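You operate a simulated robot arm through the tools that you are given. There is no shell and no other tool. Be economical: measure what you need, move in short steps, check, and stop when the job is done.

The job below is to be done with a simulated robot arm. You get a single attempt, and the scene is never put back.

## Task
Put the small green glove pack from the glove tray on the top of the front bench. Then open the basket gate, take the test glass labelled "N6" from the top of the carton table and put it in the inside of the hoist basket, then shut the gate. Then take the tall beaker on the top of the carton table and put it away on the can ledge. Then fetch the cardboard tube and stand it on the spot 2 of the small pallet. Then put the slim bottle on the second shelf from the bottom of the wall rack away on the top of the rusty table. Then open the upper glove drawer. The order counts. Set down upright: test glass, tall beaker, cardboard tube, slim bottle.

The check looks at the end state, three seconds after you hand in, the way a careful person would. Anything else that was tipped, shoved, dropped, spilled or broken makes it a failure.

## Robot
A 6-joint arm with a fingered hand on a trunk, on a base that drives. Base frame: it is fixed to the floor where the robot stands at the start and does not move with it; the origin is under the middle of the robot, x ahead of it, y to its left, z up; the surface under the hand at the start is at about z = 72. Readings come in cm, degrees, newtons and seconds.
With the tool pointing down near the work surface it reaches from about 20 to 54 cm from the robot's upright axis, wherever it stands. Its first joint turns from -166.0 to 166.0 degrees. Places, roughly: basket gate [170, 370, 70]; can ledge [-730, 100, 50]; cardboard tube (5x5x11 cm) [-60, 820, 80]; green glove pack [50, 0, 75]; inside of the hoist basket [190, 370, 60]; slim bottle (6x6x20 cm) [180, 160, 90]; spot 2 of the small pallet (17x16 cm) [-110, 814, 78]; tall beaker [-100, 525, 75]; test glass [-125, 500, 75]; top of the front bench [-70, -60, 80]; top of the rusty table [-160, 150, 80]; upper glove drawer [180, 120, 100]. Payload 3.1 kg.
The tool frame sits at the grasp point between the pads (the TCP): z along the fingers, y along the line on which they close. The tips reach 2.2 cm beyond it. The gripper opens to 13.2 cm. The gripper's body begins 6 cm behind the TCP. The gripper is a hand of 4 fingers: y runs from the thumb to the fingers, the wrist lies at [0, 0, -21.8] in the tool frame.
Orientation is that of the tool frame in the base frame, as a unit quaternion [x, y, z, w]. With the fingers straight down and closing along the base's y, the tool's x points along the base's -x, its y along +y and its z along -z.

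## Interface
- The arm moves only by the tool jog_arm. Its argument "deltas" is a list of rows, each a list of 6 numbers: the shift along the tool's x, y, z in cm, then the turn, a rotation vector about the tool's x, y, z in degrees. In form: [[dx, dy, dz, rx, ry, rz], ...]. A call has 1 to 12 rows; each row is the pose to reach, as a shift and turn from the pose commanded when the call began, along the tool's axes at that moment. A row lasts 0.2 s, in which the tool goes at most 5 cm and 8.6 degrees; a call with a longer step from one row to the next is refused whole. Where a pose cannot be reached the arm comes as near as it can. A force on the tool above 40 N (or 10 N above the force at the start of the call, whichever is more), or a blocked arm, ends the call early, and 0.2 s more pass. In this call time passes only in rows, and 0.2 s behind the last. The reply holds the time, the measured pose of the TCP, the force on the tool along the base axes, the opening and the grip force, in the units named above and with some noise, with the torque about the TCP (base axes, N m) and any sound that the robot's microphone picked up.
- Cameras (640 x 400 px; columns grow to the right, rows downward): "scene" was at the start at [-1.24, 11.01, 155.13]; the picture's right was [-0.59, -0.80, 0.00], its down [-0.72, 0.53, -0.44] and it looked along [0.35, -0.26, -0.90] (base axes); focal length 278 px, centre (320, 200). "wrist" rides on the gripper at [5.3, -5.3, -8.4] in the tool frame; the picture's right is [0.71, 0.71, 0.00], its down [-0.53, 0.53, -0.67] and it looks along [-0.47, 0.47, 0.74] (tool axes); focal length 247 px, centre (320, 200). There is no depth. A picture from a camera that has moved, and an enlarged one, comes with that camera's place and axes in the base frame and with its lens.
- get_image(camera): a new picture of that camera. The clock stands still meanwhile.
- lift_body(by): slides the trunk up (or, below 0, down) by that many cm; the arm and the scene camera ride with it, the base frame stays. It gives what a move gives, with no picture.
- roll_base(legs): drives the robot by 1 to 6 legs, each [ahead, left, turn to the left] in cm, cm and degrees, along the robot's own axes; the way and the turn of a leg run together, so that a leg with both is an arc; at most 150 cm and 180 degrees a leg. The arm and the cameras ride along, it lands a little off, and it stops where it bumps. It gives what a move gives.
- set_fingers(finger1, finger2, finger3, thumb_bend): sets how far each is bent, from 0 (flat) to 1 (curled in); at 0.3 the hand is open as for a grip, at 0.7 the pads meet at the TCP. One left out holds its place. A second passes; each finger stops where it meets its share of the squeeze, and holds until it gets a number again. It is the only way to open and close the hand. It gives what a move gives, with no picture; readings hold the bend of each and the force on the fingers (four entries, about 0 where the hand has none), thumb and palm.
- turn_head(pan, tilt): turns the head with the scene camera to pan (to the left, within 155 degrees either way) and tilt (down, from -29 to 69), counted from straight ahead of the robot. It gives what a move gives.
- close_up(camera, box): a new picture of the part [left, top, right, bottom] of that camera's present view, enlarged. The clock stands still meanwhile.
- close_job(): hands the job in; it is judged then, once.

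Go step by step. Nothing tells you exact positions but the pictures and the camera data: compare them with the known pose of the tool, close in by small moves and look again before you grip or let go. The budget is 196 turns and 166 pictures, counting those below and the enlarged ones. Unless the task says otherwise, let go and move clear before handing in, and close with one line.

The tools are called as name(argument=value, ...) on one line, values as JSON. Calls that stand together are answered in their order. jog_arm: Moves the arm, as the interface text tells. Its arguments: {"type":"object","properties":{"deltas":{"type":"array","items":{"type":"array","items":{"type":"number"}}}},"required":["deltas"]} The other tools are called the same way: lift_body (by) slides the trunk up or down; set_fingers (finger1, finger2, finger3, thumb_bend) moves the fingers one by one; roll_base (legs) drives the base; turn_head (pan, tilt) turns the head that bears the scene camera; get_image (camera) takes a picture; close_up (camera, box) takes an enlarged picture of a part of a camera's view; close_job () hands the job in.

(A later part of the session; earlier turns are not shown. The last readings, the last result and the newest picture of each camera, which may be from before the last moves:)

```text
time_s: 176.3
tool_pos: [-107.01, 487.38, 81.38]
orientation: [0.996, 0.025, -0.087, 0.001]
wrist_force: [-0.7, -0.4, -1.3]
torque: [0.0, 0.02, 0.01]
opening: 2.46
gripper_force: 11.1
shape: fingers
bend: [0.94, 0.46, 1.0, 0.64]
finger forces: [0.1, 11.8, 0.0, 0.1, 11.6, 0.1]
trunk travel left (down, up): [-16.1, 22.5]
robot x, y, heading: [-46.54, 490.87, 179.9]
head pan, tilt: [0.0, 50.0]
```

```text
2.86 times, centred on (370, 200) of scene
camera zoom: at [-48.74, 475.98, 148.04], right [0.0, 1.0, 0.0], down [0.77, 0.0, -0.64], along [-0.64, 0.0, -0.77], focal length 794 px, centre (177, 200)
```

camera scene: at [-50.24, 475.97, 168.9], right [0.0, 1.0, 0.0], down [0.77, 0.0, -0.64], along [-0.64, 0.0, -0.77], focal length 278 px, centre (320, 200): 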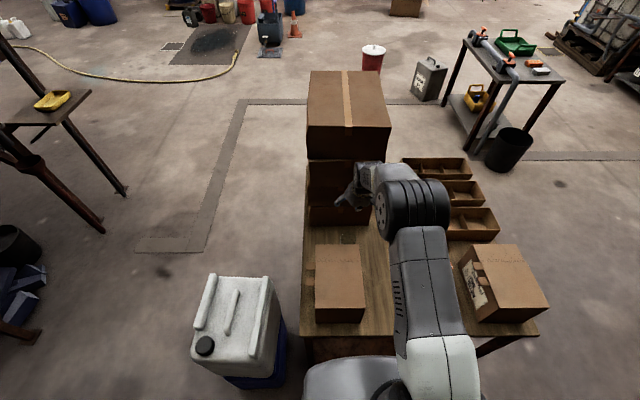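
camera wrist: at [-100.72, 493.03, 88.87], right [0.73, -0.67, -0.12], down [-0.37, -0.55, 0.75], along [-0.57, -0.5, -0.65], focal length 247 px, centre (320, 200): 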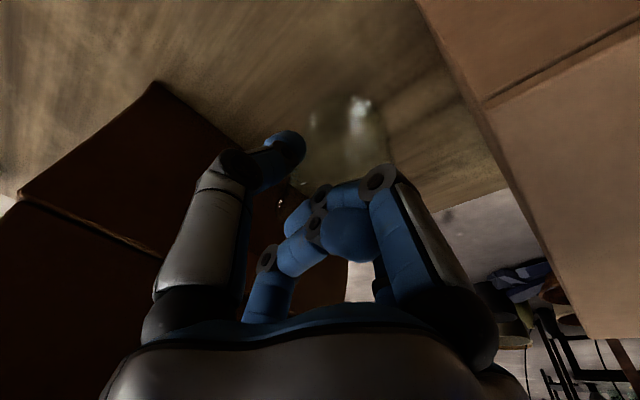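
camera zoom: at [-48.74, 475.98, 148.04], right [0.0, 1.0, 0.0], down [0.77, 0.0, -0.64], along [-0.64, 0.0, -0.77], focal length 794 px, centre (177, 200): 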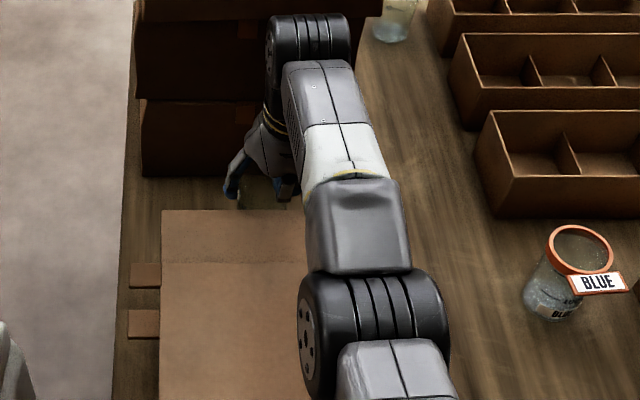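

N6 is held and upright. I'll raise it well clear and retract the arm over the carton, straightening the tilt.

lift_body(by=20)

jog_arm(deltas=[[2, 0, 0, 0, 0, 0], [4, 0, 0, 0, 2, 0], [7, 0, 0, 0, 4, 0], [10, 0, 0, 0, 6, 0], [13, 0, 0, 0, 8, 0], [16, 0, 0, 0, 10, 0], [19, 0, 0, 0, 10, 0], [22, 0, 0, 0, 10, 0]])

get_image(camera="scene")

get_image(camera="wrist")

```text
time_s: 178.4
tool_pos: [-107.06, 487.4, 101.38]
orientation: [0.996, 0.026, -0.087, 0.002]
wrist_force: [-0.4, -0.1, -0.5]
torque: [0.02, 0.0, -0.01]
opening: 2.48
gripper_force: 11.6
shape: fingers
bend: [0.94, 0.46, 1.0, 0.64]
finger forces: [0.1, 11.8, 0.0, 0.1, 11.8, 0.1]
trunk travel left (down, up): [-36.1, 2.5]
robot x, y, heading: [-46.46, 490.7, 180.0]
head pan, tilt: [0.0, 50.0]
```

```text
time_s: 180.2
tool_pos: [-103.19, 487.5, 101.46]
orientation: [1.0, 0.025, 0.001, -0.001]
wrist_force: [-0.1, -0.5, -0.3]
torque: [0.01, 0.0, -0.01]
opening: 2.47
gripper_force: 11.8
shape: fingers
bend: [0.94, 0.46, 1.0, 0.64]
finger forces: [0.0, 12.0, 0.1, 0.0, 11.6, 0.0]
out of reach, approached as far as the arm can: row 1, 2, 3, 4, 5, 6, 7, 8
trunk travel left (down, up): [-36.1, 2.5]
robot x, y, heading: [-46.78, 490.53, 180.1]
head pan, tilt: [0.0, 50.0]
```

```text
76 pictures are left
camera scene: at [-48.71, 475.98, 168.02], right [0.0, 1.0, 0.0], down [0.77, 0.0, -0.64], along [-0.64, 0.0, -0.77], focal length 278 px, centre (320, 200)
```

scene: 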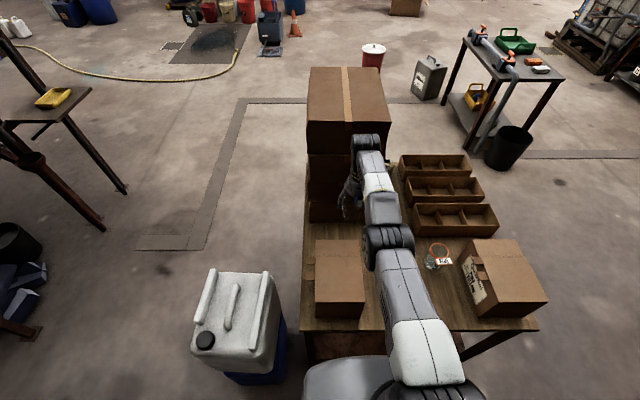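

```text
75 pictures are left
camera wrist: at [-98.28, 493.05, 109.92], right [0.74, -0.67, 0.0], down [-0.5, -0.55, 0.67], along [-0.45, -0.5, -0.74], focal length 247 px, centre (320, 200)
```

wrist: 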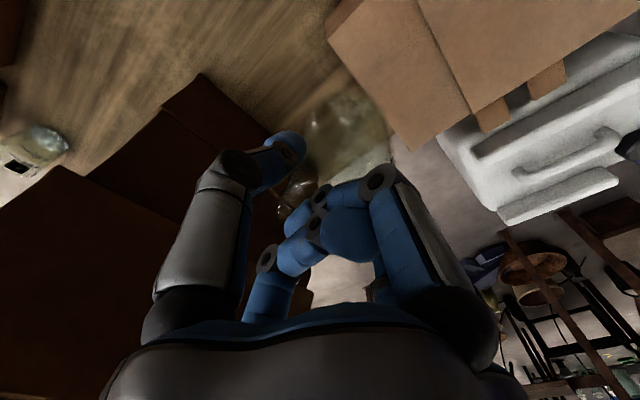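

Retracting further; the command is now catching up with the arm.

jog_arm(deltas=[[2, 0, 0, 0, 0, 0], [4, 0, 0, 0, 0, 0], [6, 0, 0, 0, 0, 0], [8, 0, 0, 0, 0, 0], [10, 0, 0, 0, 0, 0], [12, 0, 0, 0, 0, 0], [14, 0, 0, 0, 0, 0], [16, 0, 0, 0, 0, 0]])

```text
time_s: 182.0
tool_pos: [-103.19, 487.48, 101.4]
orientation: [1.0, 0.025, 0.001, -0.001]
wrist_force: [-0.6, -1.2, 0.1]
torque: [0.02, -0.02, -0.03]
opening: 2.46
gripper_force: 11.8
shape: fingers
bend: [0.94, 0.46, 1.0, 0.64]
finger forces: [0.0, 12.0, 0.1, 0.1, 11.6, 0.0]
out of reach, approached as far as the arm can: row 1, 2, 3, 4, 5, 6, 7, 8
trunk travel left (down, up): [-36.1, 2.5]
robot x, y, heading: [-46.78, 490.57, 179.6]
head pan, tilt: [0.0, 50.0]
```

The arm is fully stretched and won't retract radially, a singular posture. I'll break it with a vertical move combined with the retraction.

jog_arm(deltas=[[2, 0, -3, 0, 0, 0], [5, 0, -6, 0, 0, 0], [8, 0, -9, 0, 0, 0], [11, 0, -11, 0, 0, 0]])

```text
time_s: 183.0
tool_pos: [-102.88, 487.4, 108.48]
orientation: [1.0, 0.025, 0.001, -0.001]
wrist_force: [0.3, 0.2, -0.1]
torque: [0.02, 0.0, 0.05]
opening: 2.46
gripper_force: 12.1
shape: fingers
bend: [0.94, 0.46, 1.0, 0.64]
finger forces: [0.0, 12.0, 0.1, 0.1, 11.7, 0.0]
out of reach, approached as far as the arm can: row 1, 2, 3, 4
trunk travel left (down, up): [-36.1, 2.5]
robot x, y, heading: [-46.86, 490.56, 180.1]
head pan, tilt: [0.0, 50.0]
```

The command may now have run inside the minimum radius while the arm is stuck straight. I'll bring the command back out and add a small sideways wrist roll to break the singularity.

jog_arm(deltas=[[-4.5, 0, 0, 2, 0, 0], [-9, 0, 0, 4, 0, 0], [-13.5, 0, 0, 6, 0, 0], [-18, 0, 0, 8, 0, 0], [-22, 0, 0, 8, 0, 0]])

```text
time_s: 184.2
tool_pos: [-103.33, 487.92, 107.92]
orientation: [0.997, 0.026, -0.002, -0.071]
wrist_force: [0.2, 0.8, -0.3]
torque: [-0.01, 0.02, 0.0]
opening: 2.44
gripper_force: 11.6
shape: fingers
bend: [0.94, 0.46, 1.0, 0.64]
finger forces: [0.1, 12.2, 0.0, 0.0, 11.6, 0.0]
out of reach, approached as far as the arm can: row 1, 2, 3, 4, 5
trunk travel left (down, up): [-36.1, 2.5]
robot x, y, heading: [-47.0, 490.99, 180.1]
head pan, tilt: [0.0, 50.0]
```

Orientation moves work, so the arm is alive. I'll try retracting together with the roll-back and a downward move.

jog_arm(deltas=[[1, 0, 1, -2, -3, 0], [3, 0, 3, -4, -6, 0], [6, 0, 5, -6, -9, 0], [9, 0, 7, -8, -12, 0], [12, 0, 7, -8, -15, 0], [15, 0, 7, -8, -18, 0], [18, 0, 7, -8, -20, 0]])

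get_image(camera="scene")

```text
time_s: 185.8
tool_pos: [-85.66, 489.46, 101.24]
orientation: [0.985, 0.036, -0.171, 0.006]
wrist_force: [-0.6, 0.0, -0.8]
torque: [0.02, -0.03, 0.03]
opening: 2.46
gripper_force: 11.7
shape: fingers
bend: [0.94, 0.46, 1.0, 0.64]
finger forces: [0.0, 12.0, 0.0, 0.1, 11.4, 0.0]
out of reach, approached as far as the arm can: row 7
trunk travel left (down, up): [-36.1, 2.5]
robot x, y, heading: [-46.39, 490.8, 179.7]
head pan, tilt: [0.0, 50.0]
```

```text
74 pictures are left
camera scene: at [-48.66, 475.98, 168.02], right [0.0, 1.0, 0.0], down [0.77, 0.0, -0.64], along [-0.64, 0.0, -0.77], focal length 278 px, centre (320, 200)
```

scene: 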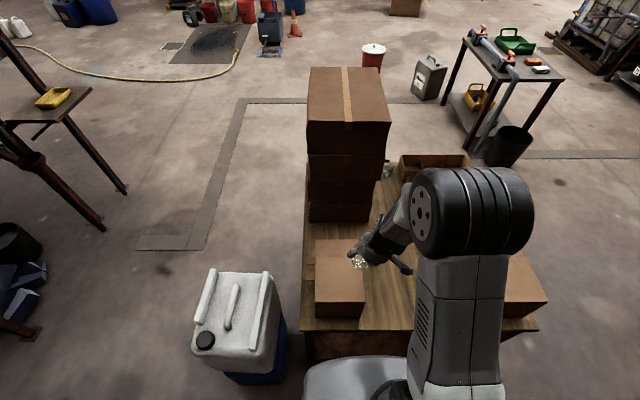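

Retraction works; the arm is bent again at x≈-86. I'll straighten the tilt so the glass is upright and check it.

jog_arm(deltas=[[0, 0, 0, 0, 4, 0], [0, 0, 0, 0, 8, 0], [0, 0, 0, 0, 12, 0], [0, 0, 0, 0, 16, 0], [0, 0, 0, 0, 20, 0]])

get_image(camera="wrist")

close_up(camera="scene", box=[310, 190, 450, 330])

```text
time_s: 187.0
tool_pos: [-85.73, 489.39, 101.26]
orientation: [0.999, 0.038, 0.0, -0.001]
wrist_force: [0.3, -0.6, -1.0]
torque: [0.02, 0.0, 0.02]
opening: 2.44
gripper_force: 11.9
shape: fingers
bend: [0.94, 0.46, 1.0, 0.64]
finger forces: [0.0, 12.0, 0.1, 0.0, 11.5, 0.0]
trunk travel left (down, up): [-36.1, 2.5]
robot x, y, heading: [-47.11, 491.11, 179.9]
head pan, tilt: [0.0, 50.0]
```

```text
73 pictures are left
camera wrist: at [-80.99, 495.07, 109.82], right [0.76, -0.65, 0.0], down [-0.49, -0.57, 0.67], along [-0.43, -0.5, -0.75], focal length 247 px, centre (320, 200)
```

wrist: 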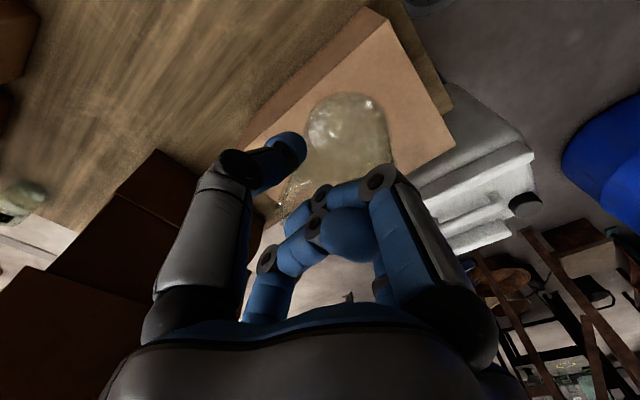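

```text
2.86 times, centred on (380, 260) of scene
camera zoom: at [-48.77, 475.98, 168.01], right [0.0, 1.0, 0.0], down [0.77, 0.0, -0.64], along [-0.64, 0.0, -0.77], focal length 794 px, centre (149, 29)
```

zoom: 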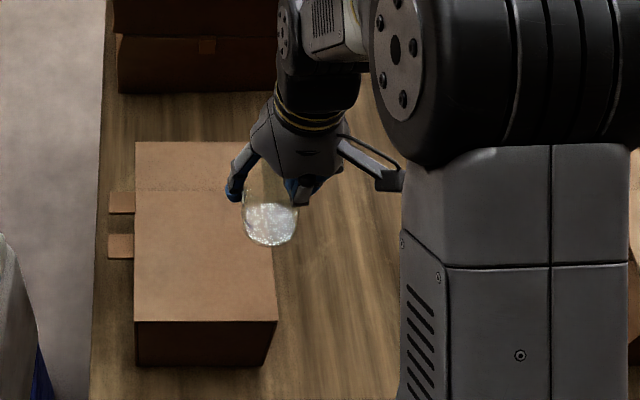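

The glass hangs tilted about 10° because I gripped it with a tilt. I'll restore that tilt so it is upright, then drive back around to the basket.

jog_arm(deltas=[[0, 0, -1, 0, -5, 0], [0, 0, -2, 0, -10, 0]])

roll_base(legs=[[-12, 0, 0], [0, 40, 0], [-130, 0, 0]])

turn_head(pan=-20, tilt=50)

get_image(camera="scene")

```text
time_s: 187.6
tool_pos: [-85.65, 489.43, 103.33]
orientation: [0.995, 0.037, -0.088, 0.002]
wrist_force: [-0.1, -0.8, 0.1]
torque: [0.02, -0.02, 0.0]
opening: 2.44
gripper_force: 11.5
shape: fingers
bend: [0.94, 0.46, 1.0, 0.64]
finger forces: [0.0, 12.0, 0.0, 0.1, 11.4, 0.1]
trunk travel left (down, up): [-36.1, 2.5]
robot x, y, heading: [-46.82, 490.37, 180.0]
head pan, tilt: [0.0, 50.0]
```

```text
time_s: 197.2
tool_pos: [57.42, 448.47, 103.27]
orientation: [0.995, 0.038, -0.087, 0.002]
wrist_force: [0.1, 0.2, -0.7]
torque: [0.01, -0.01, 0.01]
opening: 2.42
gripper_force: 11.4
shape: fingers
bend: [0.94, 0.46, 1.0, 0.64]
finger forces: [0.0, 12.0, 0.0, 0.0, 11.5, 0.0]
trunk travel left (down, up): [-36.1, 2.5]
robot x, y, heading: [96.18, 449.76, 180.1]
head pan, tilt: [0.0, 50.0]
```

```text
time_s: 198.0
tool_pos: [57.29, 448.46, 103.37]
orientation: [0.996, 0.038, -0.086, 0.001]
wrist_force: [-0.8, -0.2, 0.1]
torque: [0.0, 0.01, 0.0]
opening: 2.46
gripper_force: 11.1
shape: fingers
bend: [0.94, 0.46, 1.0, 0.64]
finger forces: [0.1, 12.1, 0.0, 0.0, 11.4, 0.1]
trunk travel left (down, up): [-36.1, 2.5]
robot x, y, heading: [96.71, 449.86, 179.8]
head pan, tilt: [-20.0, 50.0]
```

```text
71 pictures are left
camera scene: at [94.9, 437.65, 168.01], right [0.34, 0.94, 0.0], down [0.72, -0.26, -0.64], along [-0.6, 0.22, -0.77], focal length 278 px, centre (320, 200)
```

scene: 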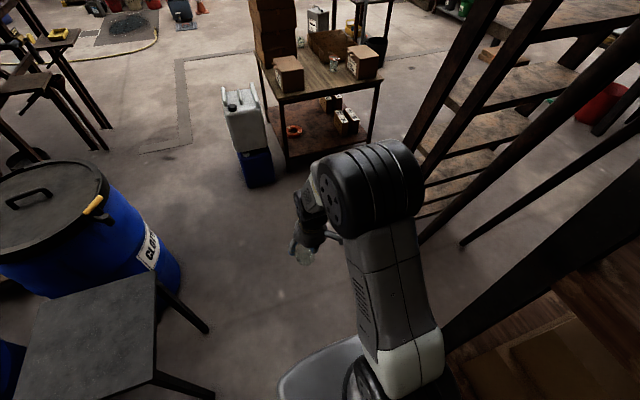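

The route is clear and the glass is held. I'll turn left to face the basket and move in front of it.

roll_base(legs=[[0, 0, 90], [0, 0, 90], [0, -62, 0], [22, 0, 0]])

turn_head(pan=0, tilt=50)

get_image(camera="scene")

get_image(camera="wrist")

```text
time_s: 210.3
tool_pos: [155.78, 387.77, 103.18]
orientation: [-0.024, 0.996, 0.0, 0.086]
wrist_force: [1.0, 0.0, -0.4]
torque: [-0.01, 0.01, 0.03]
opening: 2.42
gripper_force: 11.5
shape: fingers
bend: [0.94, 0.46, 1.0, 0.64]
finger forces: [0.1, 12.5, 0.1, 0.1, 11.1, 0.0]
trunk travel left (down, up): [-36.1, 2.5]
robot x, y, heading: [116.91, 387.45, -1.8]
head pan, tilt: [-20.0, 50.0]
```

```text
time_s: 211.2
tool_pos: [155.63, 387.65, 103.37]
orientation: [-0.025, 0.996, 0.0, 0.086]
wrist_force: [-0.1, -0.3, -0.2]
torque: [0.0, 0.0, 0.0]
opening: 2.41
gripper_force: 11.7
shape: fingers
bend: [0.94, 0.46, 1.0, 0.64]
finger forces: [0.0, 12.5, 0.1, 0.1, 11.1, 0.0]
trunk travel left (down, up): [-36.1, 2.5]
robot x, y, heading: [116.43, 387.52, -1.9]
head pan, tilt: [0.0, 50.0]
```

```text
70 pictures are left
camera scene: at [118.54, 402.0, 168.02], right [-0.03, -1.0, 0.0], down [-0.77, 0.02, -0.64], along [0.64, -0.02, -0.77], focal length 278 px, centre (320, 200)
```

scene: 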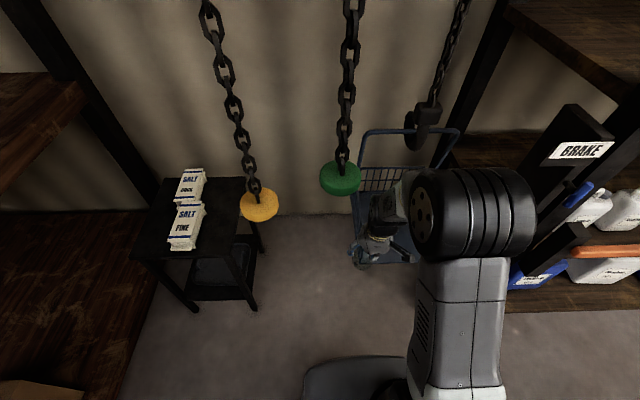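

```text
69 pictures are left
camera wrist: at [149.17, 382.08, 110.74], right [-0.73, 0.67, -0.12], down [0.38, 0.55, 0.75], along [0.57, 0.5, -0.65], focal length 247 px, centre (320, 200)
```

wrist: 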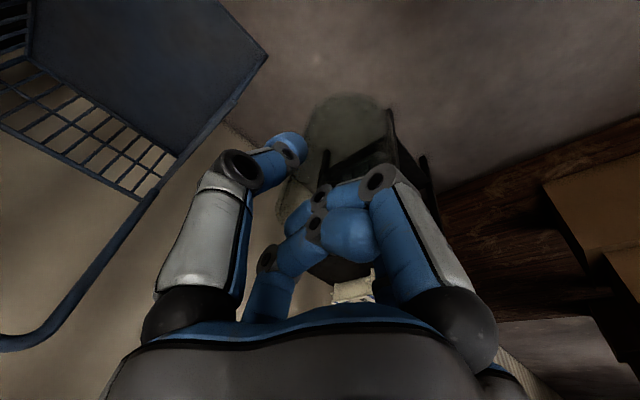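

A green pendant hangs near [163, 396, 122], close to the wrist. I'll strafe right to y≈372, away from it, before moving in over the basket.

roll_base(legs=[[0, -16, 1.9], [10, 0, 0]])

get_image(camera="scene")

get_image(camera="wrist")

```text
time_s: 213.3
tool_pos: [165.53, 372.81, 103.19]
orientation: [-0.041, 0.995, 0.002, 0.087]
wrist_force: [-0.2, 0.6, -0.6]
torque: [-0.03, 0.01, -0.05]
opening: 2.41
gripper_force: 12.2
shape: fingers
bend: [0.94, 0.46, 1.0, 0.64]
finger forces: [0.0, 12.5, 0.1, 0.1, 11.1, 0.0]
trunk travel left (down, up): [-36.1, 2.5]
robot x, y, heading: [126.83, 371.7, 0.3]
head pan, tilt: [0.0, 50.0]
```

```text
68 pictures are left
camera scene: at [128.0, 386.09, 168.01], right [0.0, -1.0, 0.0], down [-0.77, 0.0, -0.64], along [0.64, 0.0, -0.77], focal length 278 px, centre (320, 200)
```

scene: 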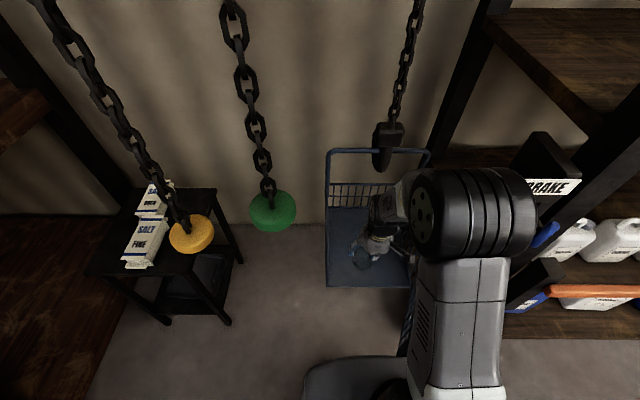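

```text
67 pictures are left
camera wrist: at [159.23, 367.2, 110.71], right [-0.75, 0.65, -0.12], down [0.36, 0.56, 0.75], along [0.55, 0.52, -0.65], focal length 247 px, centre (320, 200)
```

wrist: 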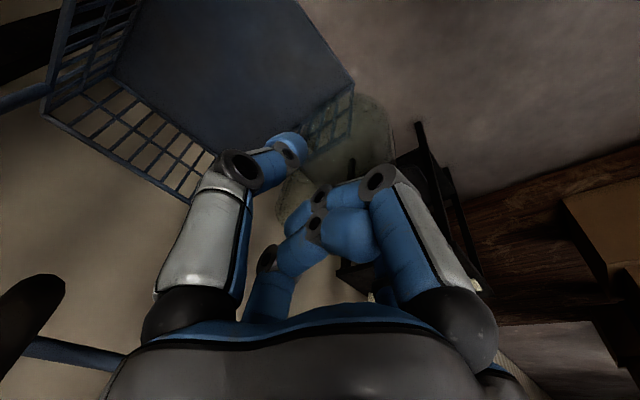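

The arch is at x≈199 with its top at z≈108, so I'll set the glass in the front part at about [180, 370]. Moving over it now at the current height.

jog_arm(deltas=[[-3.5, -1, 0.6, 0, 0, 0], [-7, -2, 1.2, 0, 0, 0], [-10.5, -3, 1.8, 0, 0, 0], [-14, -4, 2.5, 0, 0, 0]])

lift_body(by=-15)

get_image(camera="scene")

get_image(camera="wrist")

```text
time_s: 214.3
tool_pos: [180.13, 370.2, 103.33]
orientation: [-0.041, 0.995, 0.002, 0.086]
wrist_force: [0.4, 0.2, -1.1]
torque: [0.01, 0.02, -0.04]
opening: 2.41
gripper_force: 11.9
shape: fingers
bend: [0.94, 0.46, 1.0, 0.64]
finger forces: [0.1, 12.3, 0.0, 0.0, 11.0, 0.1]
trunk travel left (down, up): [-36.1, 2.5]
robot x, y, heading: [126.18, 371.26, 0.2]
head pan, tilt: [0.0, 50.0]
```

```text
time_s: 216.1
tool_pos: [179.99, 370.3, 88.25]
orientation: [-0.041, 0.995, 0.002, 0.086]
wrist_force: [-0.6, 0.0, -1.4]
torque: [0.01, -0.01, 0.0]
opening: 2.4
gripper_force: 11.9
shape: fingers
bend: [0.94, 0.46, 1.0, 0.64]
finger forces: [0.0, 12.3, 0.0, 0.1, 11.1, 0.1]
trunk travel left (down, up): [-21.1, 17.5]
robot x, y, heading: [126.51, 371.45, 0.1]
head pan, tilt: [0.0, 50.0]
```

```text
66 pictures are left
camera scene: at [127.91, 386.07, 152.95], right [0.0, -1.0, 0.0], down [-0.77, 0.0, -0.64], along [0.64, 0.0, -0.77], focal length 278 px, centre (320, 200)
```

scene: 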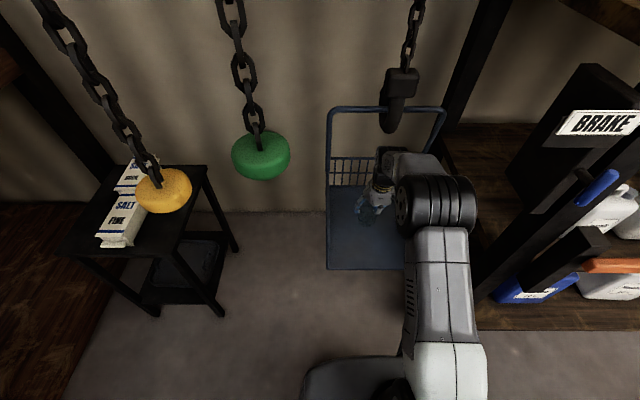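

```text
65 pictures are left
camera wrist: at [173.69, 364.43, 95.71], right [-0.75, 0.65, -0.12], down [0.36, 0.56, 0.75], along [0.55, 0.52, -0.65], focal length 247 px, centre (320, 200)
```

wrist: 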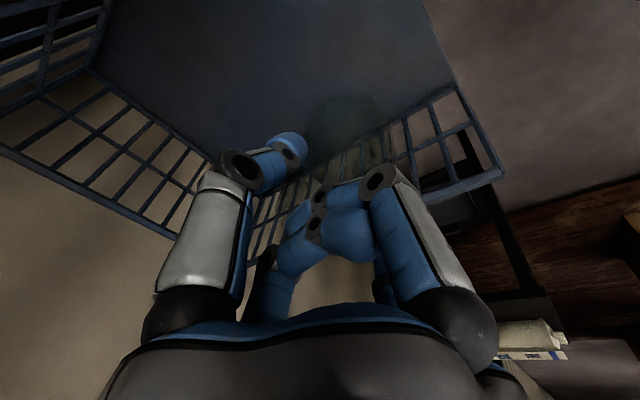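

The hand is inside the basket outline. I'll lower 11.5 cm and then feel for the floor.

lift_body(by=-11.5)

close_up(camera="scene", box=[300, 100, 480, 270])

get_image(camera="wrist")

```text
time_s: 217.6
tool_pos: [179.99, 370.28, 76.77]
orientation: [-0.04, 0.995, 0.002, 0.088]
wrist_force: [0.2, 0.2, -1.1]
torque: [-0.03, 0.0, -0.02]
opening: 2.42
gripper_force: 11.4
shape: fingers
bend: [0.94, 0.46, 1.0, 0.64]
finger forces: [0.0, 12.3, 0.1, 0.0, 11.1, 0.0]
trunk travel left (down, up): [-9.6, 29.0]
robot x, y, heading: [126.61, 371.29, 0.3]
head pan, tilt: [0.0, 50.0]
```

```text
2.35 times, centred on (390, 185) of scene
camera zoom: at [127.9, 386.08, 141.46], right [0.0, -1.0, 0.0], down [-0.77, 0.0, -0.64], along [0.64, 0.0, -0.77], focal length 654 px, centre (155, 235)
```

zoom: 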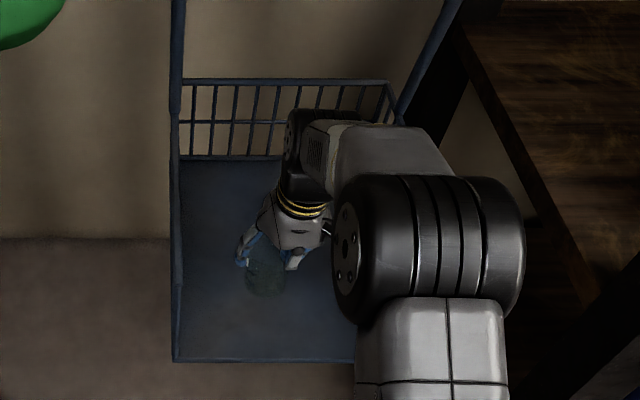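

```text
63 pictures are left
camera wrist: at [173.68, 364.43, 84.22], right [-0.75, 0.65, -0.12], down [0.36, 0.56, 0.75], along [0.55, 0.52, -0.65], focal length 247 px, centre (320, 200)
```

wrist: 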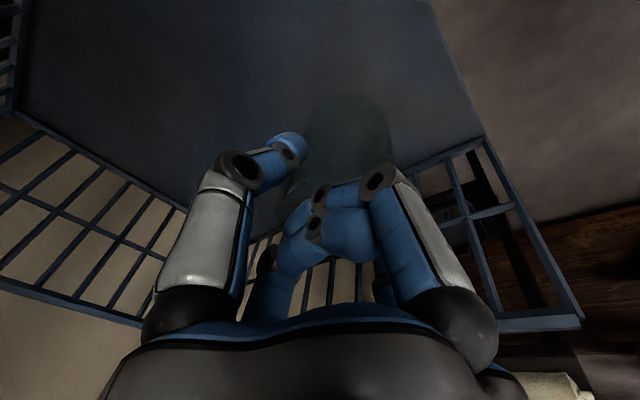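

lift_body(by=-2.5)

lift_body(by=-0.7)

lift_body(by=-0.6)

```text
time_s: 218.3
tool_pos: [180.0, 370.28, 74.12]
orientation: [-0.041, 0.995, 0.001, 0.086]
wrist_force: [0.3, 0.3, -0.3]
torque: [-0.01, -0.01, 0.02]
opening: 2.4
gripper_force: 11.4
shape: fingers
bend: [0.94, 0.46, 1.0, 0.64]
finger forces: [0.0, 12.4, 0.0, 0.0, 11.0, 0.0]
trunk travel left (down, up): [-7.1, 31.5]
robot x, y, heading: [126.69, 371.6, 0.1]
head pan, tilt: [0.0, 50.0]
```

```text
time_s: 218.8
tool_pos: [179.87, 370.27, 73.61]
orientation: [-0.041, 0.995, 0.002, 0.086]
wrist_force: [-0.3, 0.9, -0.5]
torque: [0.0, 0.0, 0.0]
opening: 2.4
gripper_force: 11.4
shape: fingers
bend: [0.94, 0.46, 1.0, 0.64]
finger forces: [0.1, 12.2, 0.0, 0.0, 11.1, 0.0]
trunk travel left (down, up): [-6.4, 32.2]
robot x, y, heading: [126.68, 371.54, -0.0]
head pan, tilt: [0.0, 50.0]
```

```text
time_s: 219.4
tool_pos: [179.94, 370.28, 72.91]
orientation: [-0.04, 0.995, 0.002, 0.086]
wrist_force: [0.6, -0.8, -1.1]
torque: [0.0, -0.02, 0.01]
opening: 2.39
gripper_force: 11.7
shape: fingers
bend: [0.94, 0.46, 1.0, 0.64]
finger forces: [0.0, 12.3, 0.0, 0.0, 11.1, 0.1]
trunk travel left (down, up): [-5.8, 32.8]
robot x, y, heading: [126.89, 371.36, 0.3]
head pan, tilt: [0.0, 50.0]
```

Still free; continuing in small steps.

lift_body(by=-0.6)

lift_body(by=-0.5)

close_up(camera="wrist", box=[220, 40, 460, 240])

```text
time_s: 219.9
tool_pos: [179.96, 370.31, 72.24]
orientation: [-0.041, 0.995, 0.002, 0.086]
wrist_force: [0.1, -0.7, -0.4]
torque: [-0.03, 0.03, 0.01]
opening: 2.4
gripper_force: 11.7
shape: fingers
bend: [0.94, 0.46, 1.0, 0.64]
finger forces: [0.0, 12.3, 0.0, 0.0, 11.1, 0.0]
trunk travel left (down, up): [-5.2, 33.4]
robot x, y, heading: [126.61, 371.58, 0.4]
head pan, tilt: [0.0, 50.0]
```

```text
time_s: 220.5
tool_pos: [179.97, 370.24, 71.75]
orientation: [-0.041, 0.995, 0.002, 0.086]
wrist_force: [0.4, 0.4, -0.4]
torque: [-0.07, -0.01, -0.01]
opening: 2.43
gripper_force: 11.7
shape: fingers
bend: [0.94, 0.46, 1.0, 0.64]
finger forces: [0.0, 12.2, 0.0, 0.0, 11.1, 0.1]
trunk travel left (down, up): [-4.7, 33.9]
robot x, y, heading: [126.65, 371.27, 0.4]
head pan, tilt: [0.0, 50.0]
```

```text
2.00 times, centred on (340, 140) of wrist
camera zoom: at [173.68, 364.43, 79.26], right [-0.75, 0.65, -0.12], down [0.36, 0.56, 0.75], along [0.55, 0.52, -0.65], focal length 494 px, centre (280, 320)
```

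zoom: 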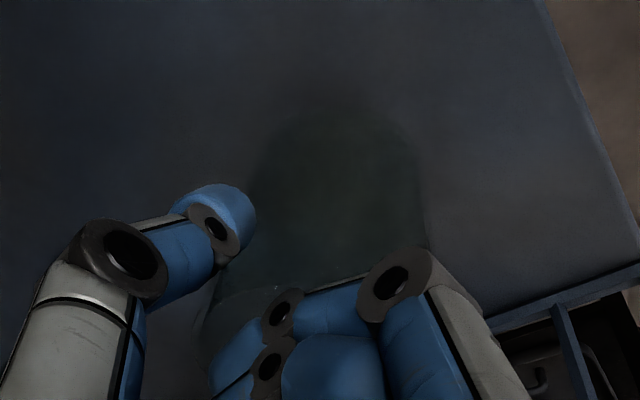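

lift_body(by=-0.5)

lift_body(by=-0.5)

lift_body(by=-0.5)

```text
time_s: 221.0
tool_pos: [180.03, 370.31, 71.34]
orientation: [-0.041, 0.995, 0.001, 0.086]
wrist_force: [0.0, 0.3, -0.7]
torque: [-0.03, -0.01, -0.02]
opening: 2.39
gripper_force: 11.8
shape: fingers
bend: [0.94, 0.46, 1.0, 0.64]
finger forces: [0.0, 12.3, 0.0, 0.0, 11.1, 0.0]
trunk travel left (down, up): [-4.2, 34.4]
robot x, y, heading: [126.82, 371.55, 0.1]
head pan, tilt: [0.0, 50.0]
```

```text
time_s: 221.6
tool_pos: [180.06, 370.38, 70.8]
orientation: [-0.04, 0.995, 0.002, 0.086]
wrist_force: [0.6, -0.3, 0.1]
torque: [0.0, 0.01, 0.0]
opening: 2.38
gripper_force: 11.8
shape: fingers
bend: [0.94, 0.46, 1.0, 0.64]
finger forces: [0.1, 12.3, 0.1, 0.0, 11.0, 0.0]
trunk travel left (down, up): [-3.7, 34.9]
robot x, y, heading: [126.74, 371.22, 0.2]
head pan, tilt: [0.0, 50.0]
```

```text
time_s: 222.1
tool_pos: [180.07, 370.16, 70.24]
orientation: [-0.041, 0.995, 0.001, 0.087]
wrist_force: [0.6, -0.5, -0.8]
torque: [0.0, -0.01, 0.0]
opening: 2.44
gripper_force: 12.2
shape: fingers
bend: [0.94, 0.46, 1.0, 0.64]
finger forces: [0.1, 12.3, 0.1, 0.1, 11.1, 0.0]
trunk travel left (down, up): [-3.2, 35.4]
robot x, y, heading: [126.46, 371.1, 0.4]
head pan, tilt: [0.0, 50.0]
```

lift_body(by=-0.6)

lift_body(by=-0.6)

close_up(camera="scene", box=[300, 100, 480, 270])

```text
time_s: 222.6
tool_pos: [179.95, 370.24, 69.8]
orientation: [-0.04, 0.995, 0.001, 0.087]
wrist_force: [-0.4, -0.3, 0.1]
torque: [-0.04, 0.0, 0.01]
opening: 2.41
gripper_force: 11.8
shape: fingers
bend: [0.94, 0.46, 1.0, 0.64]
finger forces: [0.0, 12.2, 0.1, 0.0, 11.0, 0.0]
trunk travel left (down, up): [-2.6, 36.0]
robot x, y, heading: [126.84, 371.65, -0.1]
head pan, tilt: [0.0, 50.0]
```

```text
time_s: 223.2
tool_pos: [180.02, 370.2, 69.28]
orientation: [-0.04, 0.995, 0.002, 0.088]
wrist_force: [-1.4, -0.8, 5.0]
torque: [0.16, -0.08, 0.02]
opening: 2.39
gripper_force: 12.6
shape: fingers
bend: [0.94, 0.46, 1.0, 0.64]
finger forces: [0.1, 13.1, 0.0, 0.1, 11.6, 0.0]
trunk travel left (down, up): [-2.0, 36.6]
robot x, y, heading: [126.85, 371.3, 0.4]
head pan, tilt: [0.0, 50.0]
```

```text
2.35 times, centred on (390, 185) of scene
camera zoom: at [127.83, 386.07, 133.84], right [0.0, -1.0, 0.0], down [-0.77, 0.0, -0.64], along [0.64, 0.0, -0.77], focal length 654 px, centre (155, 235)
```

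zoom: 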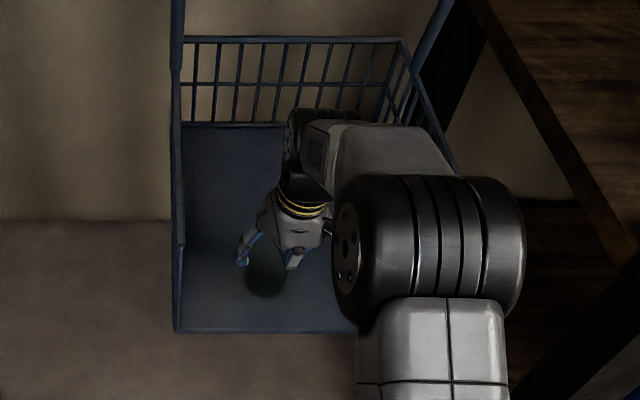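

Contact at 5 N, so the glass is on the basket floor. Releasing, then rising straight up.

set_fingers(finger2=0.38, thumb_bend=0.5)

lift_body(by=6)

get_image(camera="wrist")

```text
time_s: 224.2
tool_pos: [179.96, 370.25, 69.23]
orientation: [-0.04, 0.995, 0.002, 0.087]
wrist_force: [0.8, -0.1, 0.3]
torque: [-0.02, 0.0, 0.0]
opening: 3.93
gripper_force: 0.0
shape: fingers
bend: [0.94, 0.38, 1.0, 0.5]
finger forces: [0.0, 0.0, 0.1, 0.0, 0.0, 0.0]
trunk travel left (down, up): [-2.0, 36.6]
robot x, y, heading: [126.2, 371.3, -0.0]
head pan, tilt: [0.0, 50.0]
```

```text
time_s: 225.2
tool_pos: [179.94, 370.14, 75.18]
orientation: [-0.041, 0.995, 0.001, 0.086]
wrist_force: [0.4, -0.1, -0.4]
torque: [0.0, 0.0, 0.05]
opening: 3.91
gripper_force: 0.1
shape: fingers
bend: [0.94, 0.38, 1.0, 0.5]
finger forces: [0.0, 0.0, 0.0, 0.0, 0.0, 0.0]
trunk travel left (down, up): [-8.0, 30.6]
robot x, y, heading: [126.52, 371.37, 0.3]
head pan, tilt: [0.0, 50.0]
```

```text
60 pictures are left
camera wrist: at [173.68, 364.44, 82.61], right [-0.75, 0.65, -0.12], down [0.36, 0.56, 0.75], along [0.55, 0.52, -0.65], focal length 247 px, centre (320, 200)
```

wrist: 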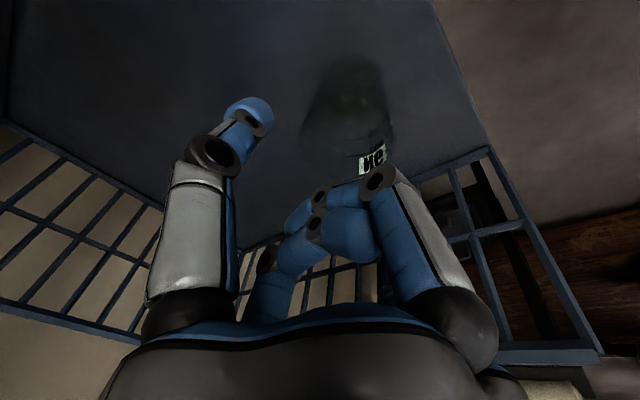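

N6 stands upright in the basket. I'll raise clear, back off, make a fist and prepare to push the gate shut from its outer side.

lift_body(by=27)

set_fingers(finger1=1, finger2=1, finger3=1, thumb_bend=1)

roll_base(legs=[[-22, -10, 0]])

jog_arm(deltas=[[3, 0, 0, 0, 3, 0], [6, 0, 0, 0, 6, 0], [9, -1, 0, 0, 9, 0], [12, -2, 0, 0, 10, 0], [15, -4, 0, 0, 10, 0], [17, -6, 0, 0, 10, 0]])

get_image(camera="scene")

```text
time_s: 227.9
tool_pos: [180.12, 370.19, 102.21]
orientation: [-0.04, 0.995, 0.002, 0.086]
wrist_force: [-0.5, -0.6, -0.5]
torque: [0.0, 0.0, 0.02]
opening: 3.92
gripper_force: 0.0
shape: fingers
bend: [0.94, 0.38, 1.0, 0.5]
finger forces: [0.0, 0.1, 0.0, 0.0, 0.0, 0.1]
trunk travel left (down, up): [-35.0, 3.6]
robot x, y, heading: [126.38, 371.27, 0.3]
head pan, tilt: [0.0, 50.0]
```

```text
time_s: 228.9
tool_pos: [179.97, 370.32, 102.21]
orientation: [-0.04, 0.995, 0.002, 0.086]
wrist_force: [0.2, 0.2, 0.5]
torque: [0.05, 0.02, -0.01]
opening: 0.62
gripper_force: 0.1
shape: fingers
bend: [0.95, 0.67, 1.0, 0.82]
finger forces: [0.1, 0.0, 0.1, 0.0, 0.0, 0.0]
trunk travel left (down, up): [-35.0, 3.6]
robot x, y, heading: [126.53, 371.23, 0.3]
head pan, tilt: [0.0, 50.0]
```

```text
time_s: 230.7
tool_pos: [158.02, 359.98, 102.26]
orientation: [-0.04, 0.995, 0.002, 0.087]
wrist_force: [-0.1, -0.9, -0.9]
torque: [-0.01, -0.04, 0.02]
opening: 0.59
gripper_force: 0.0
shape: fingers
bend: [0.96, 0.72, 1.0, 0.83]
finger forces: [0.0, 0.0, 0.0, 0.1, 0.0, 0.1]
trunk travel left (down, up): [-35.0, 3.6]
robot x, y, heading: [104.63, 360.96, -0.1]
head pan, tilt: [0.0, 50.0]
```

```text
time_s: 232.1
tool_pos: [141.83, 352.75, 99.13]
orientation: [-0.04, 0.999, -0.001, -0.001]
wrist_force: [-0.1, 0.5, 0.0]
torque: [-0.01, 0.0, -0.01]
opening: 0.57
gripper_force: 0.1
shape: fingers
bend: [0.96, 0.72, 1.0, 0.83]
finger forces: [0.0, 0.1, 0.0, 0.0, 0.0, 0.0]
trunk travel left (down, up): [-35.0, 3.6]
robot x, y, heading: [104.22, 361.02, 0.2]
head pan, tilt: [0.0, 50.0]
```

```text
59 pictures are left
camera scene: at [105.87, 375.86, 166.92], right [0.0, -1.0, 0.0], down [-0.77, 0.0, -0.64], along [0.64, 0.0, -0.77], focal length 278 px, centre (320, 200)
```

scene: 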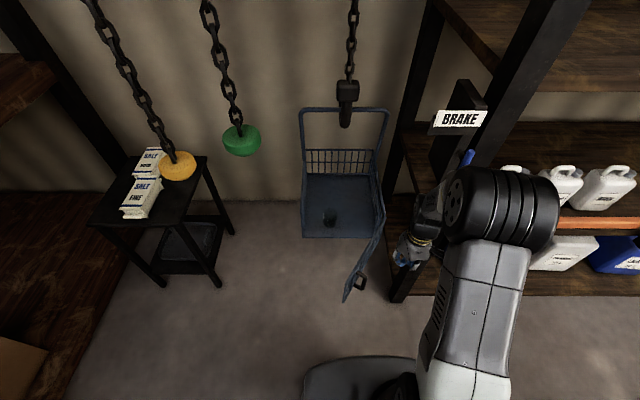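

The gate is open about 65°, its handle near [147, 361]. I'll shift 3 cm further right and lower the fist beside it.

jog_arm(deltas=[[0, -3, 0, 0, 0, 0]])

lift_body(by=-27)

get_image(camera="scene")

```text
time_s: 232.5
tool_pos: [141.95, 349.62, 99.36]
orientation: [-0.04, 0.999, -0.002, 0.001]
wrist_force: [0.7, -1.0, -0.2]
torque: [0.02, -0.02, 0.0]
opening: 0.57
gripper_force: 0.0
shape: fingers
bend: [0.96, 0.72, 1.0, 0.83]
finger forces: [0.0, 0.1, 0.0, 0.0, 0.1, 0.0]
trunk travel left (down, up): [-35.0, 3.6]
robot x, y, heading: [104.34, 361.39, 0.0]
head pan, tilt: [0.0, 50.0]
```

```text
time_s: 235.3
tool_pos: [142.0, 349.64, 72.25]
orientation: [-0.041, 0.999, -0.002, 0.0]
wrist_force: [0.2, 0.9, -0.4]
torque: [0.0, -0.02, 0.0]
opening: 0.56
gripper_force: 0.0
shape: fingers
bend: [0.96, 0.72, 1.0, 0.83]
finger forces: [0.0, 0.1, 0.0, 0.0, 0.0, 0.1]
trunk travel left (down, up): [-8.0, 30.6]
robot x, y, heading: [104.58, 361.13, 0.3]
head pan, tilt: [0.0, 50.0]
```

```text
58 pictures are left
camera scene: at [105.9, 375.91, 139.84], right [0.0, -1.0, 0.0], down [-0.77, 0.0, -0.64], along [0.64, 0.0, -0.77], focal length 278 px, centre (320, 200)
```

scene: 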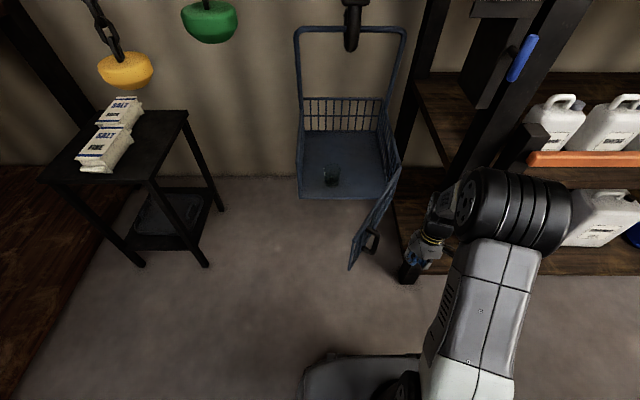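

The fist is down beside the gate and the glass is visible standing in the basket. Pushing the gate along its arc.

jog_arm(deltas=[[-0.33, 4, 0, 0, 0, 0], [-0.66, 8, 0, 0, 0, 0], [-2.98, 11.8, 0, 0, 0, 0], [-5.3, 15.6, 0, 0, 0, 0], [-8.6, 18.9, 0, 0, 0, 0]])

get_image(camera="scene")

```text
time_s: 236.5
tool_pos: [149.08, 369.12, 72.03]
orientation: [-0.039, 0.999, -0.002, -0.001]
wrist_force: [-0.5, 0.5, -0.1]
torque: [0.03, 0.04, -0.04]
opening: 0.57
gripper_force: 0.0
shape: fingers
bend: [0.96, 0.72, 1.0, 0.83]
finger forces: [0.0, 0.1, 0.0, 0.0, 0.0, 0.1]
trunk travel left (down, up): [-8.0, 30.6]
robot x, y, heading: [104.4, 361.23, 0.3]
head pan, tilt: [0.0, 50.0]
```

```text
57 pictures are left
camera scene: at [105.96, 375.96, 139.84], right [0.0, -1.0, 0.0], down [-0.77, 0.0, -0.64], along [0.64, 0.0, -0.77], focal length 278 px, centre (320, 200)
```

scene: 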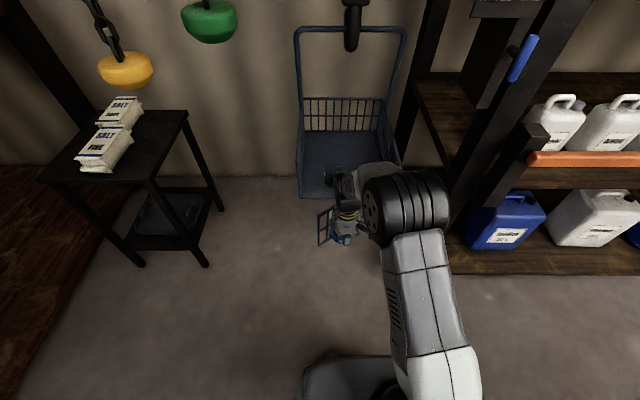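

The gate is swinging closed, about 30° left. I'll continue forward with the arm, then finish with the base.

jog_arm(deltas=[[-3, 1.0, 0, 0, 0, 0], [-6, 2.0, 0, 0, 0, 0]])

roll_base(legs=[[4, 0.5, 0]])

get_image(camera="scene")

```text
time_s: 237.0
tool_pos: [151.95, 371.52, 72.03]
orientation: [-0.046, 0.999, 0.0, -0.006]
wrist_force: [-12.9, 16.1, 5.1]
torque: [-0.59, -0.61, 0.42]
opening: 0.57
gripper_force: 10.4
shape: fingers
bend: [0.97, 0.72, 1.0, 0.85]
finger forces: [0.0, 0.0, 20.6, 0.0, 0.0, 0.1]
trunk travel left (down, up): [-8.0, 30.6]
robot x, y, heading: [104.05, 361.3, 0.2]
head pan, tilt: [0.0, 50.0]
stopped in row 2: the force on the tool passed its limit at 46 N (the readings are from after the stop); the commanded pose is now the measured one
```

```text
time_s: 237.8
tool_pos: [153.06, 371.86, 71.89]
orientation: [-0.046, 0.999, 0.002, -0.01]
wrist_force: [-0.5, 0.2, 0.4]
torque: [0.0, -0.02, 0.0]
opening: 0.61
gripper_force: 0.0
shape: fingers
bend: [0.97, 0.72, 1.0, 0.85]
finger forces: [0.0, 0.0, 0.1, 0.0, 0.0, 0.0]
trunk travel left (down, up): [-8.0, 30.6]
robot x, y, heading: [105.85, 361.5, 0.4]
head pan, tilt: [0.0, 50.0]
stopped in leg 1: the force on the tool passed its limit at 52 N (the readings are from after the stop); the commanded pose is now the measured one
```

```text
56 pictures are left
camera scene: at [107.09, 376.13, 139.84], right [0.01, -1.0, 0.0], down [-0.77, -0.01, -0.64], along [0.64, 0.0, -0.77], focal length 278 px, centre (320, 200)
```

scene: 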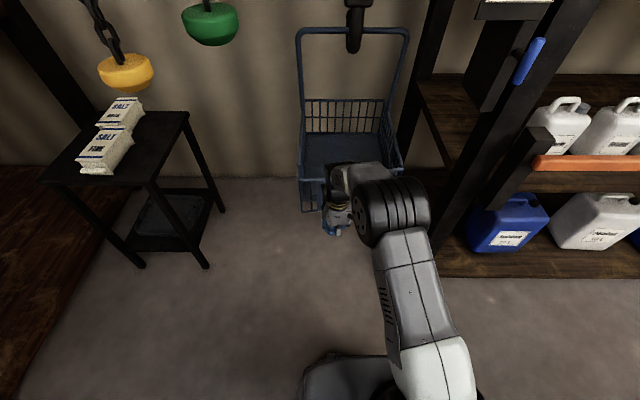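

close_up(camera="scene", box=[280, 100, 430, 250])

```text
2.67 times, centred on (355, 175) of scene
camera zoom: at [107.09, 376.13, 139.84], right [0.01, -1.0, 0.0], down [-0.77, -0.01, -0.64], along [0.64, 0.0, -0.77], focal length 741 px, centre (227, 267)
```

zoom: 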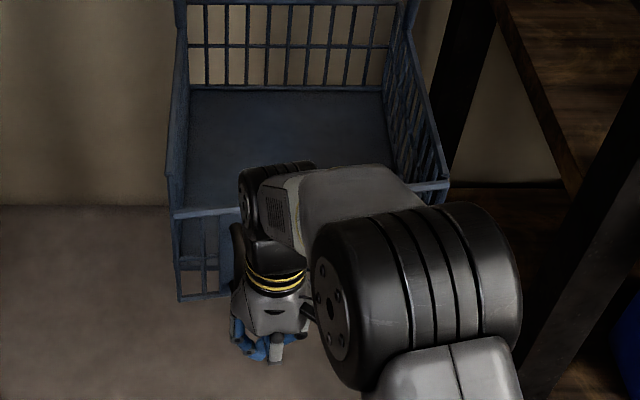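

About 10° of opening is left. I'll push on slowly.

jog_arm(deltas=[[-0.5, 0.1, 0, 0, 0, 0], [-1.0, 0.2, 0, 0, 0, 0], [-1.5, 0.2, 0, 0, 0, 0], [-2.0, 0.3, 0, 0, 0, 0], [-2.5, 0.3, 0, 0, 0, 0], [-3.0, 0.4, 0, 0, 0, 0], [-3.5, 0.4, 0, 0, 0, 0], [-4.0, 0.4, 0, 0, 0, 0]])

close_up(camera="scene", box=[280, 100, 430, 250])

```text
time_s: 239.6
tool_pos: [157.03, 372.71, 71.82]
orientation: [-0.046, 0.999, 0.002, -0.009]
wrist_force: [-0.3, -0.1, 0.1]
torque: [0.02, -0.05, 0.0]
opening: 0.6
gripper_force: 0.0
shape: fingers
bend: [0.97, 0.72, 1.0, 0.85]
finger forces: [0.0, 0.0, 0.0, 0.0, 0.1, 0.1]
trunk travel left (down, up): [-8.0, 30.6]
robot x, y, heading: [105.66, 361.09, 0.3]
head pan, tilt: [0.0, 50.0]
```

```text
2.67 times, centred on (355, 175) of scene
camera zoom: at [107.05, 376.16, 139.84], right [0.01, -1.0, 0.0], down [-0.77, -0.01, -0.64], along [0.64, 0.0, -0.77], focal length 741 px, centre (227, 267)
```

zoom: 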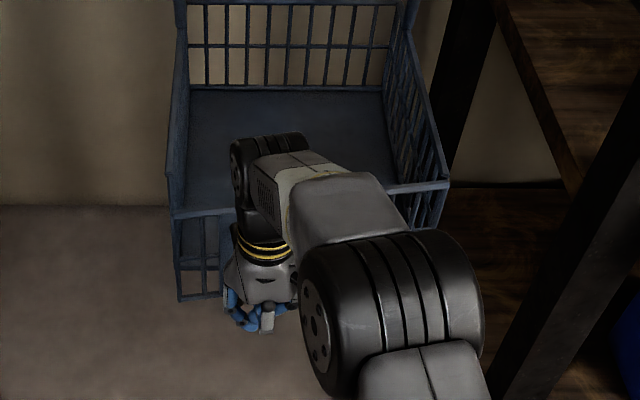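

The hand has not caught up with the gate yet. Continuing slowly.

jog_arm(deltas=[[-0.5, 0, 0, 0, 0, 0], [-1.0, 0, 0, 0, 0, 0], [-1.5, 0, 0, 0, 0, 0], [-2.0, 0.1, 0, 0, 0, 0], [-2.5, 0.1, 0, 0, 0, 0]])

roll_base(legs=[[1, 0, 0], [1, 0, 0], [1, 0, 0]])

close_up(camera="scene", box=[280, 100, 430, 250])

```text
time_s: 240.8
tool_pos: [159.45, 372.9, 71.79]
orientation: [-0.047, 0.999, 0.001, -0.009]
wrist_force: [0.1, 0.4, -0.1]
torque: [0.0, -0.03, 0.02]
opening: 0.61
gripper_force: 0.1
shape: fingers
bend: [0.97, 0.72, 1.0, 0.85]
finger forces: [0.1, 0.0, 0.0, 0.0, 0.0, 0.0]
trunk travel left (down, up): [-8.0, 30.6]
robot x, y, heading: [106.04, 361.45, 0.2]
head pan, tilt: [0.0, 50.0]
```

```text
time_s: 242.2
tool_pos: [162.44, 372.88, 71.79]
orientation: [-0.047, 0.999, 0.002, -0.01]
wrist_force: [0.0, -0.4, -1.0]
torque: [0.05, -0.01, -0.04]
opening: 0.58
gripper_force: 0.2
shape: fingers
bend: [0.97, 0.72, 1.0, 0.85]
finger forces: [0.0, 0.1, 0.1, 0.1, 0.0, 0.0]
trunk travel left (down, up): [-8.0, 30.6]
robot x, y, heading: [108.64, 361.79, 0.5]
head pan, tilt: [0.0, 50.0]
```

```text
2.67 times, centred on (355, 175) of scene
camera zoom: at [110.15, 376.18, 139.84], right [0.01, -1.0, 0.0], down [-0.77, -0.01, -0.64], along [0.64, 0.0, -0.77], focal length 741 px, centre (227, 267)
```

zoom: 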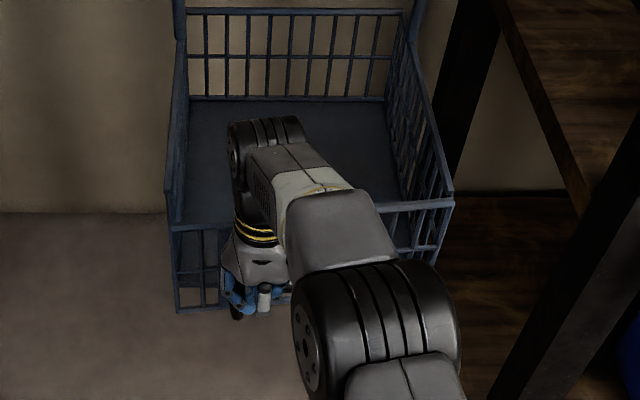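

roll_base(legs=[[1, 0, 0], [1, 0, 0], [1, 0, 0]])

close_up(camera="scene", box=[280, 100, 430, 250])

```text
time_s: 243.6
tool_pos: [165.47, 373.03, 71.86]
orientation: [-0.047, 0.999, 0.002, -0.01]
wrist_force: [0.1, -0.3, 0.2]
torque: [0.0, -0.05, -0.01]
opening: 0.59
gripper_force: 0.0
shape: fingers
bend: [0.97, 0.72, 1.0, 0.85]
finger forces: [0.0, 0.0, 0.1, 0.1, 0.0, 0.1]
trunk travel left (down, up): [-8.0, 30.6]
robot x, y, heading: [111.45, 361.78, 0.1]
head pan, tilt: [0.0, 50.0]
```

```text
2.67 times, centred on (355, 175) of scene
camera zoom: at [113.15, 376.21, 139.84], right [0.01, -1.0, 0.0], down [-0.77, -0.01, -0.64], along [0.64, 0.0, -0.77], focal length 741 px, centre (227, 267)
```

zoom: 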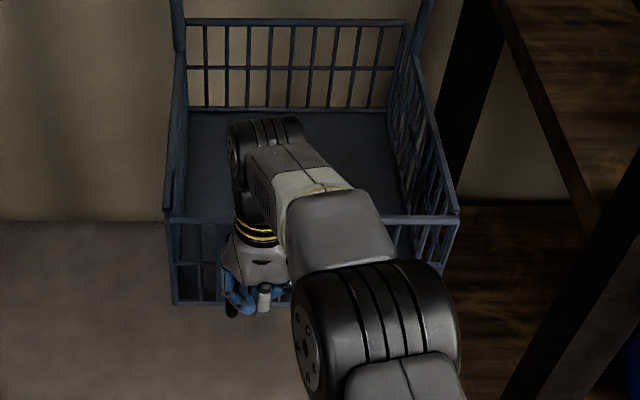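

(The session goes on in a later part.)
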